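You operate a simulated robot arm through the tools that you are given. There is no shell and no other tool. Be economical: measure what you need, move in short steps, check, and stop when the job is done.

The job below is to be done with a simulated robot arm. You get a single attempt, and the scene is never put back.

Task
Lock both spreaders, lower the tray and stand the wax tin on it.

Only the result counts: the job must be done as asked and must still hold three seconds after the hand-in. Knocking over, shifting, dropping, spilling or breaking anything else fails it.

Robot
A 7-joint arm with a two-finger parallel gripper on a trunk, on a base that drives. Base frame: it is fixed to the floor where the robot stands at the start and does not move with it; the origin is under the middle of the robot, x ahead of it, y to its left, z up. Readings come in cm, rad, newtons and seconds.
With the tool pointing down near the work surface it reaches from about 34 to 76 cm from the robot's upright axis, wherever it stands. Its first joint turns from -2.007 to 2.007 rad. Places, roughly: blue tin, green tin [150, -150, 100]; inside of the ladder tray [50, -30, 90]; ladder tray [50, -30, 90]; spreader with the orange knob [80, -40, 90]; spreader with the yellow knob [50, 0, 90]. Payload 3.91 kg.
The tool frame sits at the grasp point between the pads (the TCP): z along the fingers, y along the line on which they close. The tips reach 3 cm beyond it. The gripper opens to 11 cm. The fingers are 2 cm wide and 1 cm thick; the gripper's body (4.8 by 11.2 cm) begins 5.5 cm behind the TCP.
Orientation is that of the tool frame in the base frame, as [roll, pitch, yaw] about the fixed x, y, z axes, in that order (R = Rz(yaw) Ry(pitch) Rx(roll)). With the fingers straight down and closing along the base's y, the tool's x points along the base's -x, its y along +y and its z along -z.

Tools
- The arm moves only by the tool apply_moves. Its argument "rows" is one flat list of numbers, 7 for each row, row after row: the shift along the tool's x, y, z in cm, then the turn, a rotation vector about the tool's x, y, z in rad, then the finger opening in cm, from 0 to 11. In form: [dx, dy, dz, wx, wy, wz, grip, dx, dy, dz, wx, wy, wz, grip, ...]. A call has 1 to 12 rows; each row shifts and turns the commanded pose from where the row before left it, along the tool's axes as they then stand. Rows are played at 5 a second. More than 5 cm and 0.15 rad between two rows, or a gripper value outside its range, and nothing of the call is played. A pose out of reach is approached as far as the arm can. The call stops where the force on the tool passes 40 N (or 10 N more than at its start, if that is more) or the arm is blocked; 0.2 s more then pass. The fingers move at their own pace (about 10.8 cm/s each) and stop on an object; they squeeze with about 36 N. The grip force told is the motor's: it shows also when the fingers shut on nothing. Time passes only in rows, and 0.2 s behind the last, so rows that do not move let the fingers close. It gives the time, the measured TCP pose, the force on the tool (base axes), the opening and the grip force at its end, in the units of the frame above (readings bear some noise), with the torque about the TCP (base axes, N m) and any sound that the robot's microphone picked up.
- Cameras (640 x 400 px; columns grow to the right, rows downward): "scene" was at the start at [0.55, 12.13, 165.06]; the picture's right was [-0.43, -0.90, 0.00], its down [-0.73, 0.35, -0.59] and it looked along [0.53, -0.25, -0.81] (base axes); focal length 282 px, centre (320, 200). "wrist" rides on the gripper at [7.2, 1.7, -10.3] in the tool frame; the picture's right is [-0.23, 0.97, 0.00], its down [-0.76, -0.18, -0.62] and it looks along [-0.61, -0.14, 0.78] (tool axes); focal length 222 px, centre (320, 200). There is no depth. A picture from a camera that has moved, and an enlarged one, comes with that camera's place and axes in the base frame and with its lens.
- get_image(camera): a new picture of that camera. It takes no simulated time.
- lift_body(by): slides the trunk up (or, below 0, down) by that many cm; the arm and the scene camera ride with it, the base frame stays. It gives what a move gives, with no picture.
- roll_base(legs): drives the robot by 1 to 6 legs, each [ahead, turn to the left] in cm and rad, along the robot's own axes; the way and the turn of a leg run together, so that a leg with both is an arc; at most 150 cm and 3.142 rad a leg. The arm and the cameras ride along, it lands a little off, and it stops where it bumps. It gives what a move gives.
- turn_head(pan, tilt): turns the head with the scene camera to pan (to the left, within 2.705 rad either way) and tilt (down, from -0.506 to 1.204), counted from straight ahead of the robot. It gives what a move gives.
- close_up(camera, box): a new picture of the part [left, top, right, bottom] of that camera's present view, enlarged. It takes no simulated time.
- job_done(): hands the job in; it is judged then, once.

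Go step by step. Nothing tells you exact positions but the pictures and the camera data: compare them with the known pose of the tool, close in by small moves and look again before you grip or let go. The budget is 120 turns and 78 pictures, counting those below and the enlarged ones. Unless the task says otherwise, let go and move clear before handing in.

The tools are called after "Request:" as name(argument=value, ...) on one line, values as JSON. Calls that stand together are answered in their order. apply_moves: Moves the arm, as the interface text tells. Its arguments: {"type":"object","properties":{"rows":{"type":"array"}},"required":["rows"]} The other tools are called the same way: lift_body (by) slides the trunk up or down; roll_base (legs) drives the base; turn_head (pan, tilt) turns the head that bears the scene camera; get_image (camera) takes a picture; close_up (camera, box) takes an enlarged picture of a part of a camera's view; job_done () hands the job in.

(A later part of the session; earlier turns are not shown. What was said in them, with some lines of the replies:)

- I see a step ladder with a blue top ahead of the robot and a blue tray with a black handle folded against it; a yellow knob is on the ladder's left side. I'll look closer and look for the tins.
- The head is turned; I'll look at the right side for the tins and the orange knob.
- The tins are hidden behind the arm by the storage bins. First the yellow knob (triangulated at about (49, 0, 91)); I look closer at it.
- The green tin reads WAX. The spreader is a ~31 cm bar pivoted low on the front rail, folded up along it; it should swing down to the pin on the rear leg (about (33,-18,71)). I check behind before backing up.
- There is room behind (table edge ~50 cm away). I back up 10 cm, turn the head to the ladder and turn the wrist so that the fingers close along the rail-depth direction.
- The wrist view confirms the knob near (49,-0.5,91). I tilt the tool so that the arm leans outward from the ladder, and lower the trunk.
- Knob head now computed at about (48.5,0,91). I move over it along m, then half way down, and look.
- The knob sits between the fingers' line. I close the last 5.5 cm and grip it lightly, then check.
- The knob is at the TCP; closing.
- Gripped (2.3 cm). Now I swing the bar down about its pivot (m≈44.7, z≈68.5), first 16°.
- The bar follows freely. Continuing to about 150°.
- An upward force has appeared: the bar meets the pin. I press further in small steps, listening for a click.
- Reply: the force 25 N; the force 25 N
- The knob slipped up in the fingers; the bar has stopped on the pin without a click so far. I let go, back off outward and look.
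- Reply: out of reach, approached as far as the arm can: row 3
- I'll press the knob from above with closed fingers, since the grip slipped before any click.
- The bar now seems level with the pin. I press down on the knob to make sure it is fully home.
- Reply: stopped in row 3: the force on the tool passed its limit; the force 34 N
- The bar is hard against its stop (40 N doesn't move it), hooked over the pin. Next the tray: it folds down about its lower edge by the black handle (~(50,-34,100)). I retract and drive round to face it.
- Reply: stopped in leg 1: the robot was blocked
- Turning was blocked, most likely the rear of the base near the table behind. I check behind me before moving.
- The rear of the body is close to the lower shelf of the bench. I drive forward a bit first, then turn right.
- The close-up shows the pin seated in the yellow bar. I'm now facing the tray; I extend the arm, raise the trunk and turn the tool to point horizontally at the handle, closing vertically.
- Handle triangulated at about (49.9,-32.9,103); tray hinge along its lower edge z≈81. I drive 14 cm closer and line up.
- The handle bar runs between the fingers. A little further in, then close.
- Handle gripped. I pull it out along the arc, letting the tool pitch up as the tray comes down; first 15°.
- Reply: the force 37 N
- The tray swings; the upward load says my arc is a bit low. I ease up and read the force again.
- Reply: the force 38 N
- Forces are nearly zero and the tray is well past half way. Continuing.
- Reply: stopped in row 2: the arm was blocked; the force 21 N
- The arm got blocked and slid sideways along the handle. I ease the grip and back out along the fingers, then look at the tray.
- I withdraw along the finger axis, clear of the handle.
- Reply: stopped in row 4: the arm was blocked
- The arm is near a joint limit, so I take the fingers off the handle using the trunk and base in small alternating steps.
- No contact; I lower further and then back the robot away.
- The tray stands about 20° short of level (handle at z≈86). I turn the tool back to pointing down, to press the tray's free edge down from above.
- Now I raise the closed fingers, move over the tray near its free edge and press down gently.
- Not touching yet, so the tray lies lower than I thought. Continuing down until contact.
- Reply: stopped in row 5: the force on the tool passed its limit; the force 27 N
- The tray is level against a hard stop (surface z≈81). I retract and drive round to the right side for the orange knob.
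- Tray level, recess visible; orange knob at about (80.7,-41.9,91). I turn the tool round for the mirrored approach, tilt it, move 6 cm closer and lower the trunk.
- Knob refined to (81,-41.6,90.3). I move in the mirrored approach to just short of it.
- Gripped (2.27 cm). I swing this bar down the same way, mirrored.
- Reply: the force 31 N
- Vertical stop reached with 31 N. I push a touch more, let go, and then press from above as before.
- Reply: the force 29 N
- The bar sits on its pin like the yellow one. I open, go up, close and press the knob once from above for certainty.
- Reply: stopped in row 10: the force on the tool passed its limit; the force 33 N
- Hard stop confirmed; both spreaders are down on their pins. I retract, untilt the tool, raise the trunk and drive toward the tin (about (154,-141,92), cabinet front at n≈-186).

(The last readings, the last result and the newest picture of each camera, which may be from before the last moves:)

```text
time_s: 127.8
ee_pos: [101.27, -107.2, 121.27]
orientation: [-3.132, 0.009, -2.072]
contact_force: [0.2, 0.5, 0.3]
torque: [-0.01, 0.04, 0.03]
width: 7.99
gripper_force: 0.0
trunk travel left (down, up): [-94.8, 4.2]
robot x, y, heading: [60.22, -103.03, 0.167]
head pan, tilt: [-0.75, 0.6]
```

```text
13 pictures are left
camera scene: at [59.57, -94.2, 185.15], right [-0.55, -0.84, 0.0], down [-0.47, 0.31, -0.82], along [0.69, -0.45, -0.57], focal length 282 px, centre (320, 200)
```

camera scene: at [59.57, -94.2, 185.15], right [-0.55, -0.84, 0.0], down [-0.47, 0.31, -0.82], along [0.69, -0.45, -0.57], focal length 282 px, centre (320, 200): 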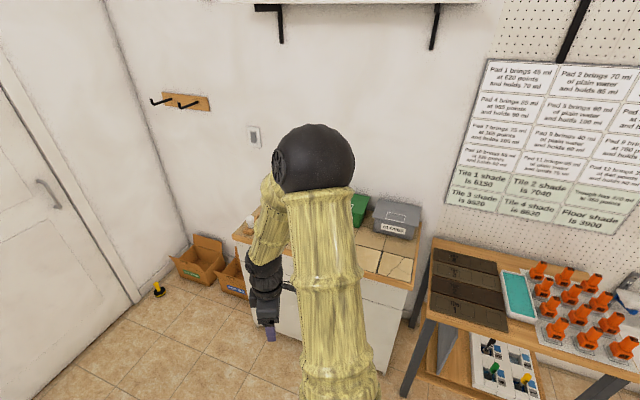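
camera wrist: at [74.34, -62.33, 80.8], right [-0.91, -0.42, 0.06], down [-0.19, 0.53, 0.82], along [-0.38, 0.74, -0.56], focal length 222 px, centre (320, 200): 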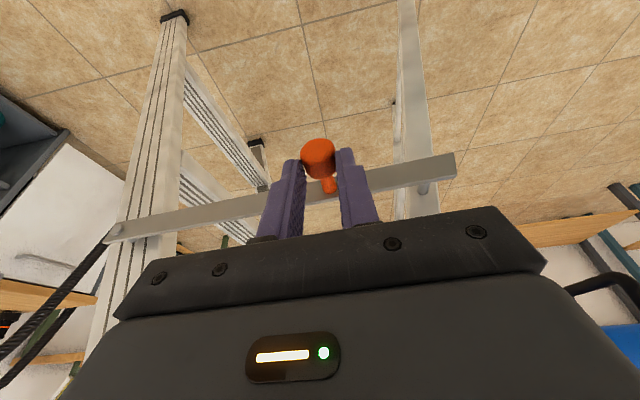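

Tins are hidden behind the arm. I drive to stand before the cabinet, facing it, with the arm held short, and turn the tool so the wrist camera looks forward.

Request:
roll_base(legs=[[0, 0.035], [57, 0], [0, -1.13]])

Request:
apply_moves(rows=[0, 0, 0, 0, 0, 0.129, 8, 0, 0, 0, 0, 0, 0.129, 8, 0, 0, 0, 0, 0, 0.129, 8, 0, 0, 0, 0, 0, 0.129, 8, 0, 0, 0, 0, 0, 0.129, 8, 0, 0, 0, 0, 0, 0.129, 8, 0, 0, 0, 0, 0, 0.129, 8])

Request:
get_image(camera="wrist")

```text
time_s: 134.2
ee_pos: [130.54, -129.91, 121.25]
orientation: [-3.132, 0.008, 3.109]
contact_force: [-0.6, 0.1, -0.3]
torque: [0.03, 0.01, 0.0]
width: 8.0
gripper_force: 0.0
trunk travel left (down, up): [-94.8, 4.2]
robot x, y, heading: [115.86, -92.2, -0.935]
head pan, tilt: [-0.75, 0.6]
```

```text
time_s: 135.8
ee_pos: [130.52, -129.92, 121.15]
orientation: [3.141, 0.015, 2.205]
contact_force: [0.5, -0.1, 0.5]
torque: [-0.01, 0.02, 0.01]
width: 8.0
gripper_force: 0.1
trunk travel left (down, up): [-94.8, 4.2]
robot x, y, heading: [115.73, -91.74, -0.929]
head pan, tilt: [-0.75, 0.6]
```

```text
12 pictures are left
camera wrist: at [127.44, -122.97, 131.25], right [0.92, 0.39, 0.0], down [0.3, -0.71, 0.63], along [0.25, -0.58, -0.77], focal length 222 px, centre (320, 200)
```

wrist: 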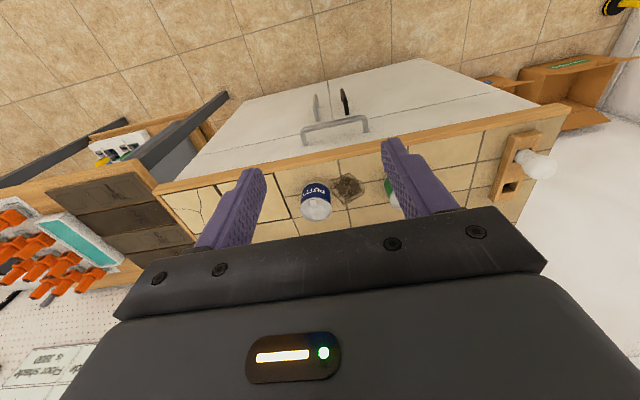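

The wax tin shows behind the right finger, the blue one at its left. I shift sideways and open fully for a clear view.

Request:
apply_moves(rows=[-2, 3.3, 0, 0, 0, 0, 11, -2, 3.3, 0, 0, 0, 0, 11, -2, 3.3, 0, 0, 0, 0, 11])

Request:
get_image(camera="wrist")

```text
time_s: 136.6
ee_pos: [142.42, -128.67, 121.07]
orientation: [-3.139, 0.013, 2.207]
contact_force: [0.3, 0.0, -0.2]
torque: [-0.01, 0.03, -0.02]
width: 10.98
gripper_force: 0.0
trunk travel left (down, up): [-94.8, 4.2]
robot x, y, heading: [115.53, -92.14, -0.937]
head pan, tilt: [-0.75, 0.6]
```

```text
11 pictures are left
camera wrist: at [139.22, -121.65, 131.22], right [0.92, 0.4, 0.0], down [0.31, -0.71, 0.63], along [0.25, -0.58, -0.77], focal length 222 px, centre (320, 200)
```

wrist: 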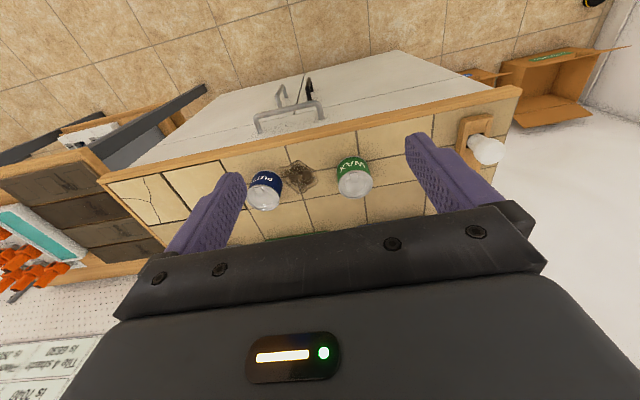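

WAX tin centre estimated at (156,-143), radius ~3.4, top z≈95. I move above it, lower the trunk part way and recheck.

Request:
apply_moves(rows=[-3.9, 0.5, 0, 0, 0, 0, 11, -3.9, 0.5, 0, 0, 0, 0, 11, -3.9, 0.5, 0, 0, 0, 0, 11, -3.9, 0.5, 0, 0, 0, 0, 11, -3.9, 0.4, 0, 0, 0, 0, 11])

Request:
lift_body(by=-18)

Request:
get_image(camera="wrist")

```text
time_s: 137.8
ee_pos: [155.71, -143.3, 121.59]
orientation: [3.141, 0.014, 2.206]
contact_force: [0.2, -0.1, -0.2]
torque: [0.01, 0.03, 0.0]
width: 11.01
gripper_force: 0.0
trunk travel left (down, up): [-94.8, 4.2]
robot x, y, heading: [115.75, -91.93, -0.936]
head pan, tilt: [-0.75, 0.6]
```

```text
time_s: 139.8
ee_pos: [155.52, -143.18, 103.6]
orientation: [3.142, 0.014, 2.206]
contact_force: [-0.5, -0.8, 0.8]
torque: [-0.01, -0.01, -0.02]
width: 11.02
gripper_force: 0.0
trunk travel left (down, up): [-76.8, 22.2]
robot x, y, heading: [115.81, -91.98, -0.936]
head pan, tilt: [-0.75, 0.6]
```

```text
10 pictures are left
camera wrist: at [152.4, -136.24, 113.74], right [0.92, 0.4, 0.0], down [0.3, -0.71, 0.63], along [0.25, -0.58, -0.77], focal length 222 px, centre (320, 200)
```

wrist: 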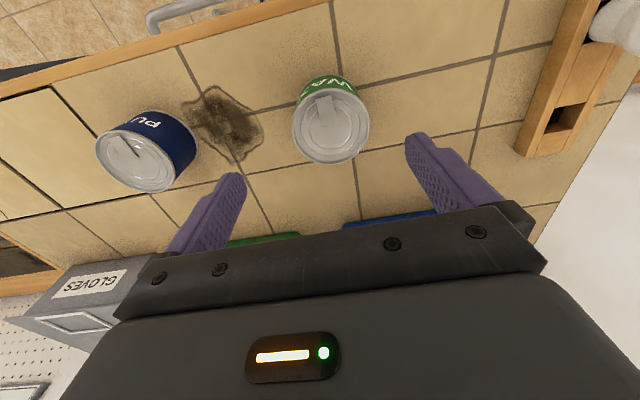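

Lid seen at (156.1,-142.6), z≈94.5; storage bins are close behind, so I tilt the hand back toward me by 0.3 and shift 0.9 cm, then descend.

Request:
apply_moves(rows=[0, 0.3, 0, 0, -0.1, 0, 11, 0, 0.3, 0, 0, -0.1, 0, 11, 0, 0.3, 0, 0, -0.1, 0, 11])

Request:
lift_body(by=-6)

Request:
get_image(camera="wrist")

```text
time_s: 140.6
ee_pos: [156.19, -142.47, 103.7]
orientation: [-3.141, 0.316, 2.206]
contact_force: [0.4, 0.1, -0.4]
torque: [-0.02, 0.02, -0.01]
width: 11.01
gripper_force: 0.1
trunk travel left (down, up): [-76.8, 22.2]
robot x, y, heading: [115.33, -92.24, -0.935]
head pan, tilt: [-0.75, 0.6]
```

```text
time_s: 141.6
ee_pos: [156.25, -142.59, 97.59]
orientation: [3.141, 0.315, 2.206]
contact_force: [0.2, -1.1, 0.7]
torque: [-0.03, -0.01, 0.0]
width: 11.01
gripper_force: 0.1
trunk travel left (down, up): [-70.8, 28.2]
robot x, y, heading: [115.67, -92.01, -0.937]
head pan, tilt: [-0.75, 0.6]
```

```text
9 pictures are left
camera wrist: at [151.51, -133.49, 105.12], right [0.91, 0.4, 0.07], down [0.17, -0.53, 0.83], along [0.37, -0.74, -0.56], focal length 222 px, centre (320, 200)
```

wrist: 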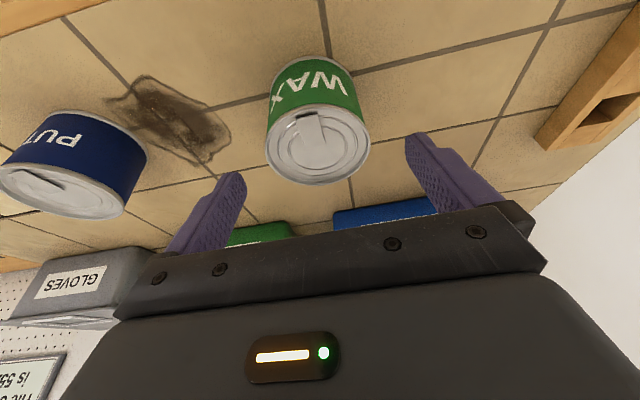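

Aligned. Descending 5.2 cm and closing on the tin.

Request:
apply_moves(rows=[0.4, 0.1, 0, 0, 0, 0, 11])

Request:
lift_body(by=-5)

Request:
apply_moves(rows=[0, 0, 0, 0, 0, 0, 8, 0, 0, 0, 0, 0, 0, 6, 0, 0, 0, 0, 0, 0, 5, 0, 0, 0, 0, 0, 0, 5])

Request:
get_image(camera="wrist")

```text
time_s: 142.0
ee_pos: [156.01, -142.29, 97.56]
orientation: [3.141, 0.316, 2.206]
contact_force: [-0.6, 0.2, 0.1]
torque: [0.02, 0.0, 0.03]
width: 11.0
gripper_force: 0.1
trunk travel left (down, up): [-70.8, 28.2]
robot x, y, heading: [115.84, -91.99, -0.938]
head pan, tilt: [-0.75, 0.6]
```

```text
time_s: 142.9
ee_pos: [156.04, -142.3, 92.62]
orientation: [-3.14, 0.313, 2.205]
contact_force: [-0.1, 0.2, -0.3]
torque: [0.02, 0.01, -0.05]
width: 11.0
gripper_force: 0.2
trunk travel left (down, up): [-65.8, 33.2]
robot x, y, heading: [115.56, -92.33, -0.934]
head pan, tilt: [-0.75, 0.6]
```

```text
time_s: 143.9
ee_pos: [156.06, -142.28, 92.45]
orientation: [-3.141, 0.314, 2.206]
contact_force: [-1.4, -0.3, 0.2]
torque: [-0.04, 0.13, 0.0]
width: 6.91
gripper_force: 36.0
trunk travel left (down, up): [-65.8, 33.2]
robot x, y, heading: [115.6, -92.03, -0.937]
head pan, tilt: [-0.75, 0.6]
```

```text
8 pictures are left
camera wrist: at [151.34, -133.16, 99.99], right [0.91, 0.4, 0.07], down [0.17, -0.53, 0.83], along [0.37, -0.74, -0.56], focal length 222 px, centre (320, 200)
```

wrist: 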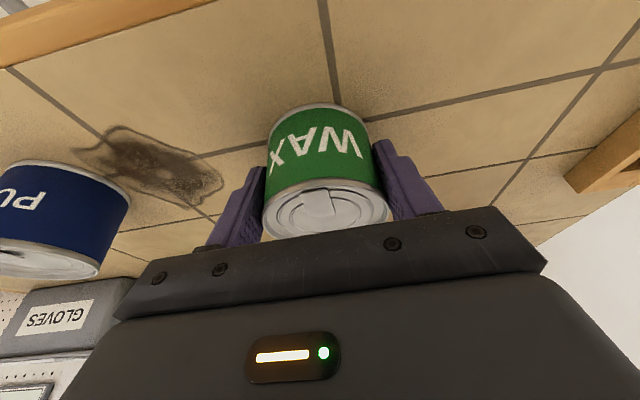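

Tin held (6.9 cm). I lift, pull the arm in, and drive back to the tray's right side.

Request:
lift_body(by=22)

Request:
apply_moves(rows=[2.5, 0, -0.8, 0, 0, 0, 5, 3.5, 0, -1.1, 0, 0, 0, 5, 3.5, 0, -1.1, 0, 0, 0, 5, 3.5, 0, -1.1, 0, 0, 0, 5, 3.5, 0, -1.1, 0, 0, 0, 5, 2.5, 0, -0.8, 0, 0, 0, 5])

Request:
roll_base(legs=[[0, -2.0]])

Request:
get_image(camera="wrist")

```text
time_s: 146.3
ee_pos: [156.04, -142.29, 114.41]
orientation: [-3.141, 0.313, 2.205]
contact_force: [-0.5, 0.4, -2.4]
torque: [0.04, 0.0, 0.01]
width: 6.92
gripper_force: 35.9
trunk travel left (down, up): [-87.8, 11.2]
robot x, y, heading: [115.86, -92.19, -0.938]
head pan, tilt: [-0.75, 0.6]
```

```text
time_s: 147.7
ee_pos: [144.19, -126.24, 114.45]
orientation: [-3.14, 0.317, 2.208]
contact_force: [0.5, 1.1, -3.4]
torque: [0.0, -0.02, 0.01]
width: 6.95
gripper_force: 36.1
trunk travel left (down, up): [-87.8, 11.2]
robot x, y, heading: [116.1, -92.25, -0.935]
head pan, tilt: [-0.75, 0.6]
```

```text
time_s: 152.9
ee_pos: [72.41, -102.9, 114.48]
orientation: [-3.141, 0.313, 0.182]
contact_force: [0.0, -1.1, -0.9]
torque: [-0.01, -0.03, -0.04]
width: 6.93
gripper_force: 36.0
trunk travel left (down, up): [-87.8, 11.2]
robot x, y, heading: [115.38, -91.87, -2.957]
head pan, tilt: [-0.75, 0.6]
```

```text
7 pictures are left
camera wrist: at [82.44, -102.58, 121.92], right [-0.04, -1.0, 0.07], down [-0.56, 0.08, 0.83], along [-0.83, -0.01, -0.56], focal length 222 px, centre (320, 200)
```

wrist: 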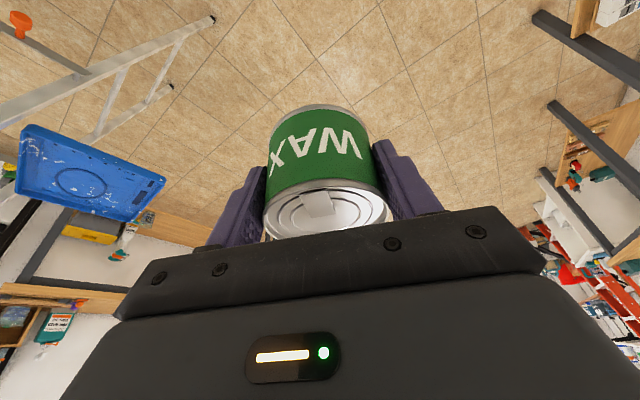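

The tin hangs upright in the grip. Driving on and turning to the tray.

Request:
roll_base(legs=[[72, 0], [0, -1.64]])

Request:
turn_head(pan=0.25, tilt=0.95)

Request:
get_image(camera="wrist")

```text
time_s: 160.7
ee_pos: [36.7, -61.1, 114.4]
orientation: [-3.141, 0.313, -1.42]
contact_force: [0.3, -0.8, -1.7]
torque: [-0.03, 0.02, -0.02]
width: 6.89
gripper_force: 35.9
trunk travel left (down, up): [-87.8, 11.2]
robot x, y, heading: [45.74, -104.99, 1.723]
head pan, tilt: [-0.75, 0.6]
```

```text
time_s: 161.9
ee_pos: [36.75, -60.97, 114.36]
orientation: [-3.141, 0.314, -1.418]
contact_force: [0.3, -0.2, -2.0]
torque: [-0.03, -0.02, 0.01]
width: 6.91
gripper_force: 36.1
trunk travel left (down, up): [-87.8, 11.2]
robot x, y, heading: [46.0, -104.84, 1.718]
head pan, tilt: [0.25, 0.949]
```

```text
6 pictures are left
camera wrist: at [36.41, -71.29, 121.92], right [-1.0, 0.07, 0.07], down [0.1, 0.55, 0.83], along [0.02, 0.83, -0.56], focal length 222 px, centre (320, 200)
```

wrist: 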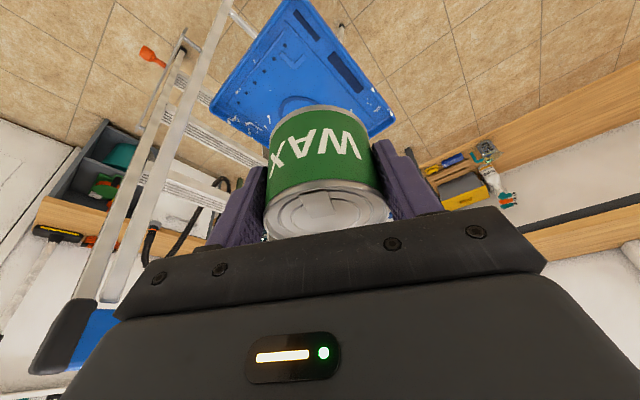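

Tray spans m −8…16, n −42…−72; I place the tin at its middle. Moving above, then lowering most of the way.

Request:
apply_moves(rows=[-2.6, -0.7, 0.84, 0, 0, 0, 5, -2.6, -0.7, 0.84, 0, 0, 0, 5, -2.6, -0.7, 0.84, 0, 0, 0, 5, -2.6, -0.7, 0.84, 0, 0, 0, 5, -2.6, -0.7, 0.84, 0, 0, 0, 5, -2.6, -0.65, 0.84, 0, 0, 0, 5, -2.55, 0, 0.84, 0, 0, 0, 5])

Request:
lift_body(by=-22)

Request:
get_image(camera="wrist")

Request:
get_image(camera="scene")

```text
time_s: 163.6
ee_pos: [37.98, -41.27, 114.39]
orientation: [3.141, 0.313, -1.42]
contact_force: [1.3, -0.3, -2.0]
torque: [-0.07, 0.03, -0.01]
width: 6.91
gripper_force: 36.5
trunk travel left (down, up): [-87.8, 11.2]
robot x, y, heading: [45.82, -104.8, 1.717]
head pan, tilt: [0.25, 0.949]
```

```text
time_s: 165.9
ee_pos: [37.85, -41.51, 92.42]
orientation: [3.141, 0.313, -1.421]
contact_force: [0.0, -0.5, -2.0]
torque: [0.01, 0.03, 0.01]
width: 6.91
gripper_force: 36.2
trunk travel left (down, up): [-65.8, 33.2]
robot x, y, heading: [45.78, -104.97, 1.719]
head pan, tilt: [0.25, 0.949]
```

```text
5 pictures are left
camera wrist: at [37.7, -51.71, 99.95], right [-1.0, 0.07, 0.07], down [0.1, 0.55, 0.83], along [0.02, 0.83, -0.56], focal length 222 px, centre (320, 200)
```

wrist: 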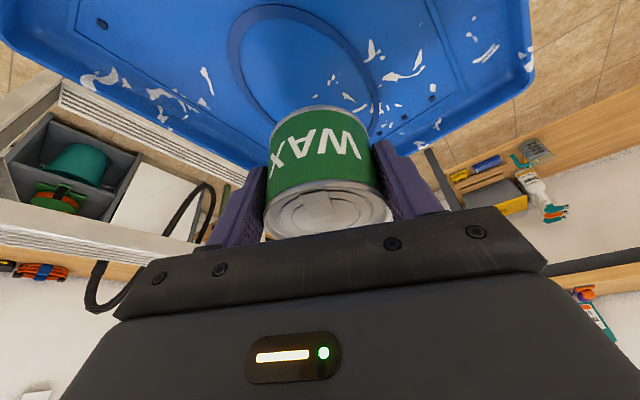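

```text
4 pictures are left
camera scene: at [28.77, -106.23, 153.31], right [0.92, 0.39, 0.0], down [0.32, -0.75, -0.58], along [-0.23, 0.54, -0.81], focal length 282 px, centre (320, 200)
```

scene: 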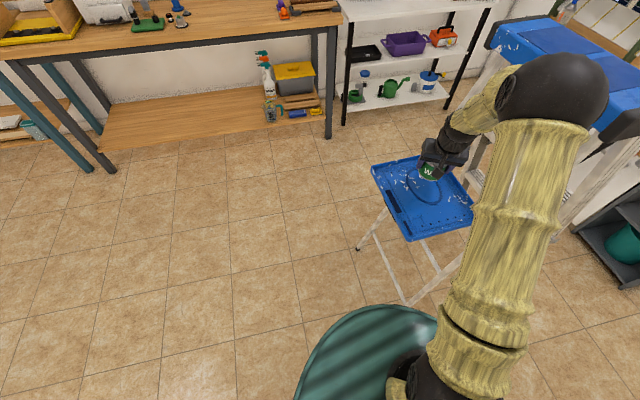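

The tin is over the tray, slightly off the ring's centre; I shift 1.4 cm and lower until it touches.

Request:
apply_moves(rows=[1.33, 0, -0.43, 0, 0, 0, 5, 0.5, 0, 1.5, 0, 0, 0, 5, 0.5, 0, 1.5, 0, 0, 0, 5, 0.5, 0, 1.5, 0, 0, 0, 5, 0.31, 0, 0.95, 0, 0, 0, 5])

Request:
apply_moves(rows=[0.12, 0, 0.37, 0, 0, 0, 5, 0.12, 0, 0.37, 0, 0, 0, 5])

```text
time_s: 167.1
ee_pos: [38.25, -43.03, 86.77]
orientation: [3.141, 0.314, -1.421]
contact_force: [-0.3, -0.2, -1.4]
torque: [0.0, 0.01, -0.01]
width: 6.89
gripper_force: 36.0
trunk travel left (down, up): [-65.8, 33.2]
robot x, y, heading: [45.81, -104.72, 1.722]
head pan, tilt: [0.25, 0.949]
```

```text
time_s: 167.7
ee_pos: [38.24, -43.06, 85.97]
orientation: [3.141, 0.314, -1.421]
contact_force: [-0.5, 0.2, -2.1]
torque: [-0.05, 0.04, -0.02]
width: 6.9
gripper_force: 35.9
trunk travel left (down, up): [-65.8, 33.2]
robot x, y, heading: [45.85, -104.49, 1.716]
head pan, tilt: [0.25, 0.949]
```

Request:
apply_moves(rows=[0.06, 0, 0.19, 0, 0, 0, 5, 0.06, 0, 0.19, 0, 0, 0, 5])

Request:
apply_moves(rows=[0.06, 0, 0.19, 0, 0, 0, 5])

```text
time_s: 168.3
ee_pos: [38.28, -43.03, 85.69]
orientation: [3.141, 0.319, -1.422]
contact_force: [-0.4, -4.2, 18.1]
torque: [-0.5, -0.08, -0.11]
width: 6.89
gripper_force: 35.9
trunk travel left (down, up): [-65.8, 33.2]
robot x, y, heading: [45.28, -104.68, 1.718]
head pan, tilt: [0.25, 0.949]
```

```text
time_s: 168.7
ee_pos: [38.14, -43.0, 85.63]
orientation: [3.139, 0.321, -1.42]
contact_force: [-0.3, -5.2, 27.2]
torque: [0.18, 0.13, -0.2]
width: 6.92
gripper_force: 36.2
trunk travel left (down, up): [-65.8, 33.2]
robot x, y, heading: [46.01, -105.07, 1.717]
head pan, tilt: [0.25, 0.949]
```

Contact exactly where expected. I relax, open, and withdraw along the fingers.

Request:
apply_moves(rows=[-0.1, 0, -0.3, 0, 0, 0, 5, 0, 0, 0, 0, 0, 0, 7.5, 0, 0, 0, 0, 0, 0, 9.5, 0, 0, 0, 0, 0, 0, 10, 0, 0, -2, 0, 0, 0, 10, 0, 0, -3, 0, 0, 0, 10, 0, 0, -4, 0, 0, 0, 10, 0, 0, -4, 0, 0, 0, 10])

Request:
lift_body(by=14)

Request:
get_image(camera="wrist")

```text
time_s: 170.5
ee_pos: [38.81, -47.13, 98.03]
orientation: [-3.141, 0.315, -1.419]
contact_force: [-0.1, -0.3, 0.5]
torque: [-0.01, -0.03, -0.02]
width: 10.01
gripper_force: 0.2
trunk travel left (down, up): [-65.8, 33.2]
robot x, y, heading: [45.87, -104.46, 1.716]
head pan, tilt: [0.25, 0.949]
```

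```text
time_s: 172.2
ee_pos: [38.91, -47.03, 112.08]
orientation: [3.141, 0.314, -1.42]
contact_force: [-0.4, 0.0, -0.6]
torque: [-0.01, 0.02, -0.06]
width: 9.96
gripper_force: 0.0
trunk travel left (down, up): [-79.8, 19.2]
robot x, y, heading: [45.95, -104.67, 1.722]
head pan, tilt: [0.25, 0.949]
```

```text
3 pictures are left
camera wrist: at [38.59, -57.26, 119.56], right [-1.0, 0.07, 0.07], down [0.1, 0.55, 0.83], along [0.02, 0.83, -0.56], focal length 222 px, centre (320, 200)
```

wrist: 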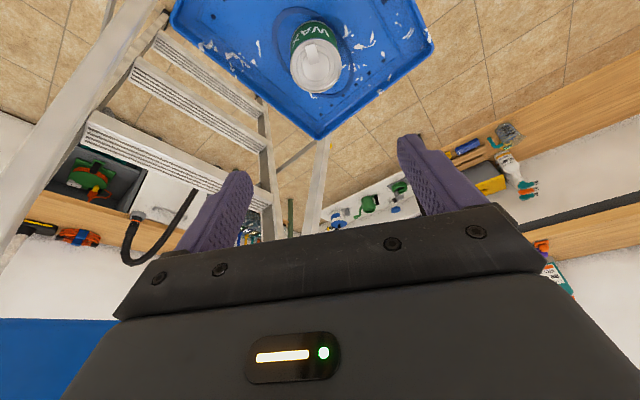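

The tin stands inside the ring. I pull the arm clear and take one last look at the whole.

Request:
apply_moves(rows=[3.8, 0, -1.2, 0, 0, 0, 10, 3.8, 0, -1.2, 0, 0, 0, 10, 3.8, 0, -1.2, 0, 0, 0, 10])

Request:
turn_head(pan=-0.35, tilt=0.8)

Request:
get_image(camera="scene")

```text
time_s: 172.9
ee_pos: [40.44, -58.95, 112.04]
orientation: [-3.141, 0.315, -1.422]
contact_force: [1.0, -0.2, 0.0]
torque: [-0.01, 0.01, 0.0]
width: 9.98
gripper_force: 0.1
trunk travel left (down, up): [-79.8, 19.2]
robot x, y, heading: [45.72, -104.96, 1.719]
head pan, tilt: [0.25, 0.949]
```

```text
time_s: 173.9
ee_pos: [40.44, -58.83, 111.97]
orientation: [3.141, 0.314, -1.422]
contact_force: [0.4, -0.7, -0.8]
torque: [-0.01, 0.04, -0.05]
width: 10.01
gripper_force: 0.2
trunk travel left (down, up): [-79.8, 19.2]
robot x, y, heading: [46.08, -104.8, 1.722]
head pan, tilt: [-0.351, 0.799]
```

```text
2 pictures are left
camera scene: at [33.19, -105.03, 168.46], right [0.98, -0.2, 0.0], down [-0.14, -0.7, -0.7], along [0.14, 0.68, -0.72], focal length 282 px, centre (320, 200)
```

scene: 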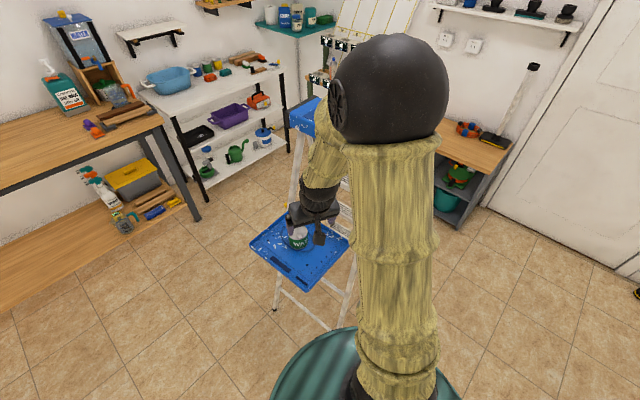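

Tin stands on the level tray; both spreader bars were last seen down on their pins, and the arm is clear. I hand in.

Request:
job_done()

```text
The job is handed in.
```

I swung both spreaders down onto their pins, lowered the tray until it was level, and stood the green WAX tin on it. The arm is clear and the job is handed in.

- **Ladder moved:** while I was lowering the tray the arm jammed, and the ladder shifted about 1 cm sideways.
- **Spreaders:** I pressed each bar hard (about 40 N) and it did not move further, but I heard no latch click. The arm hid the orange spreader in the final picture.
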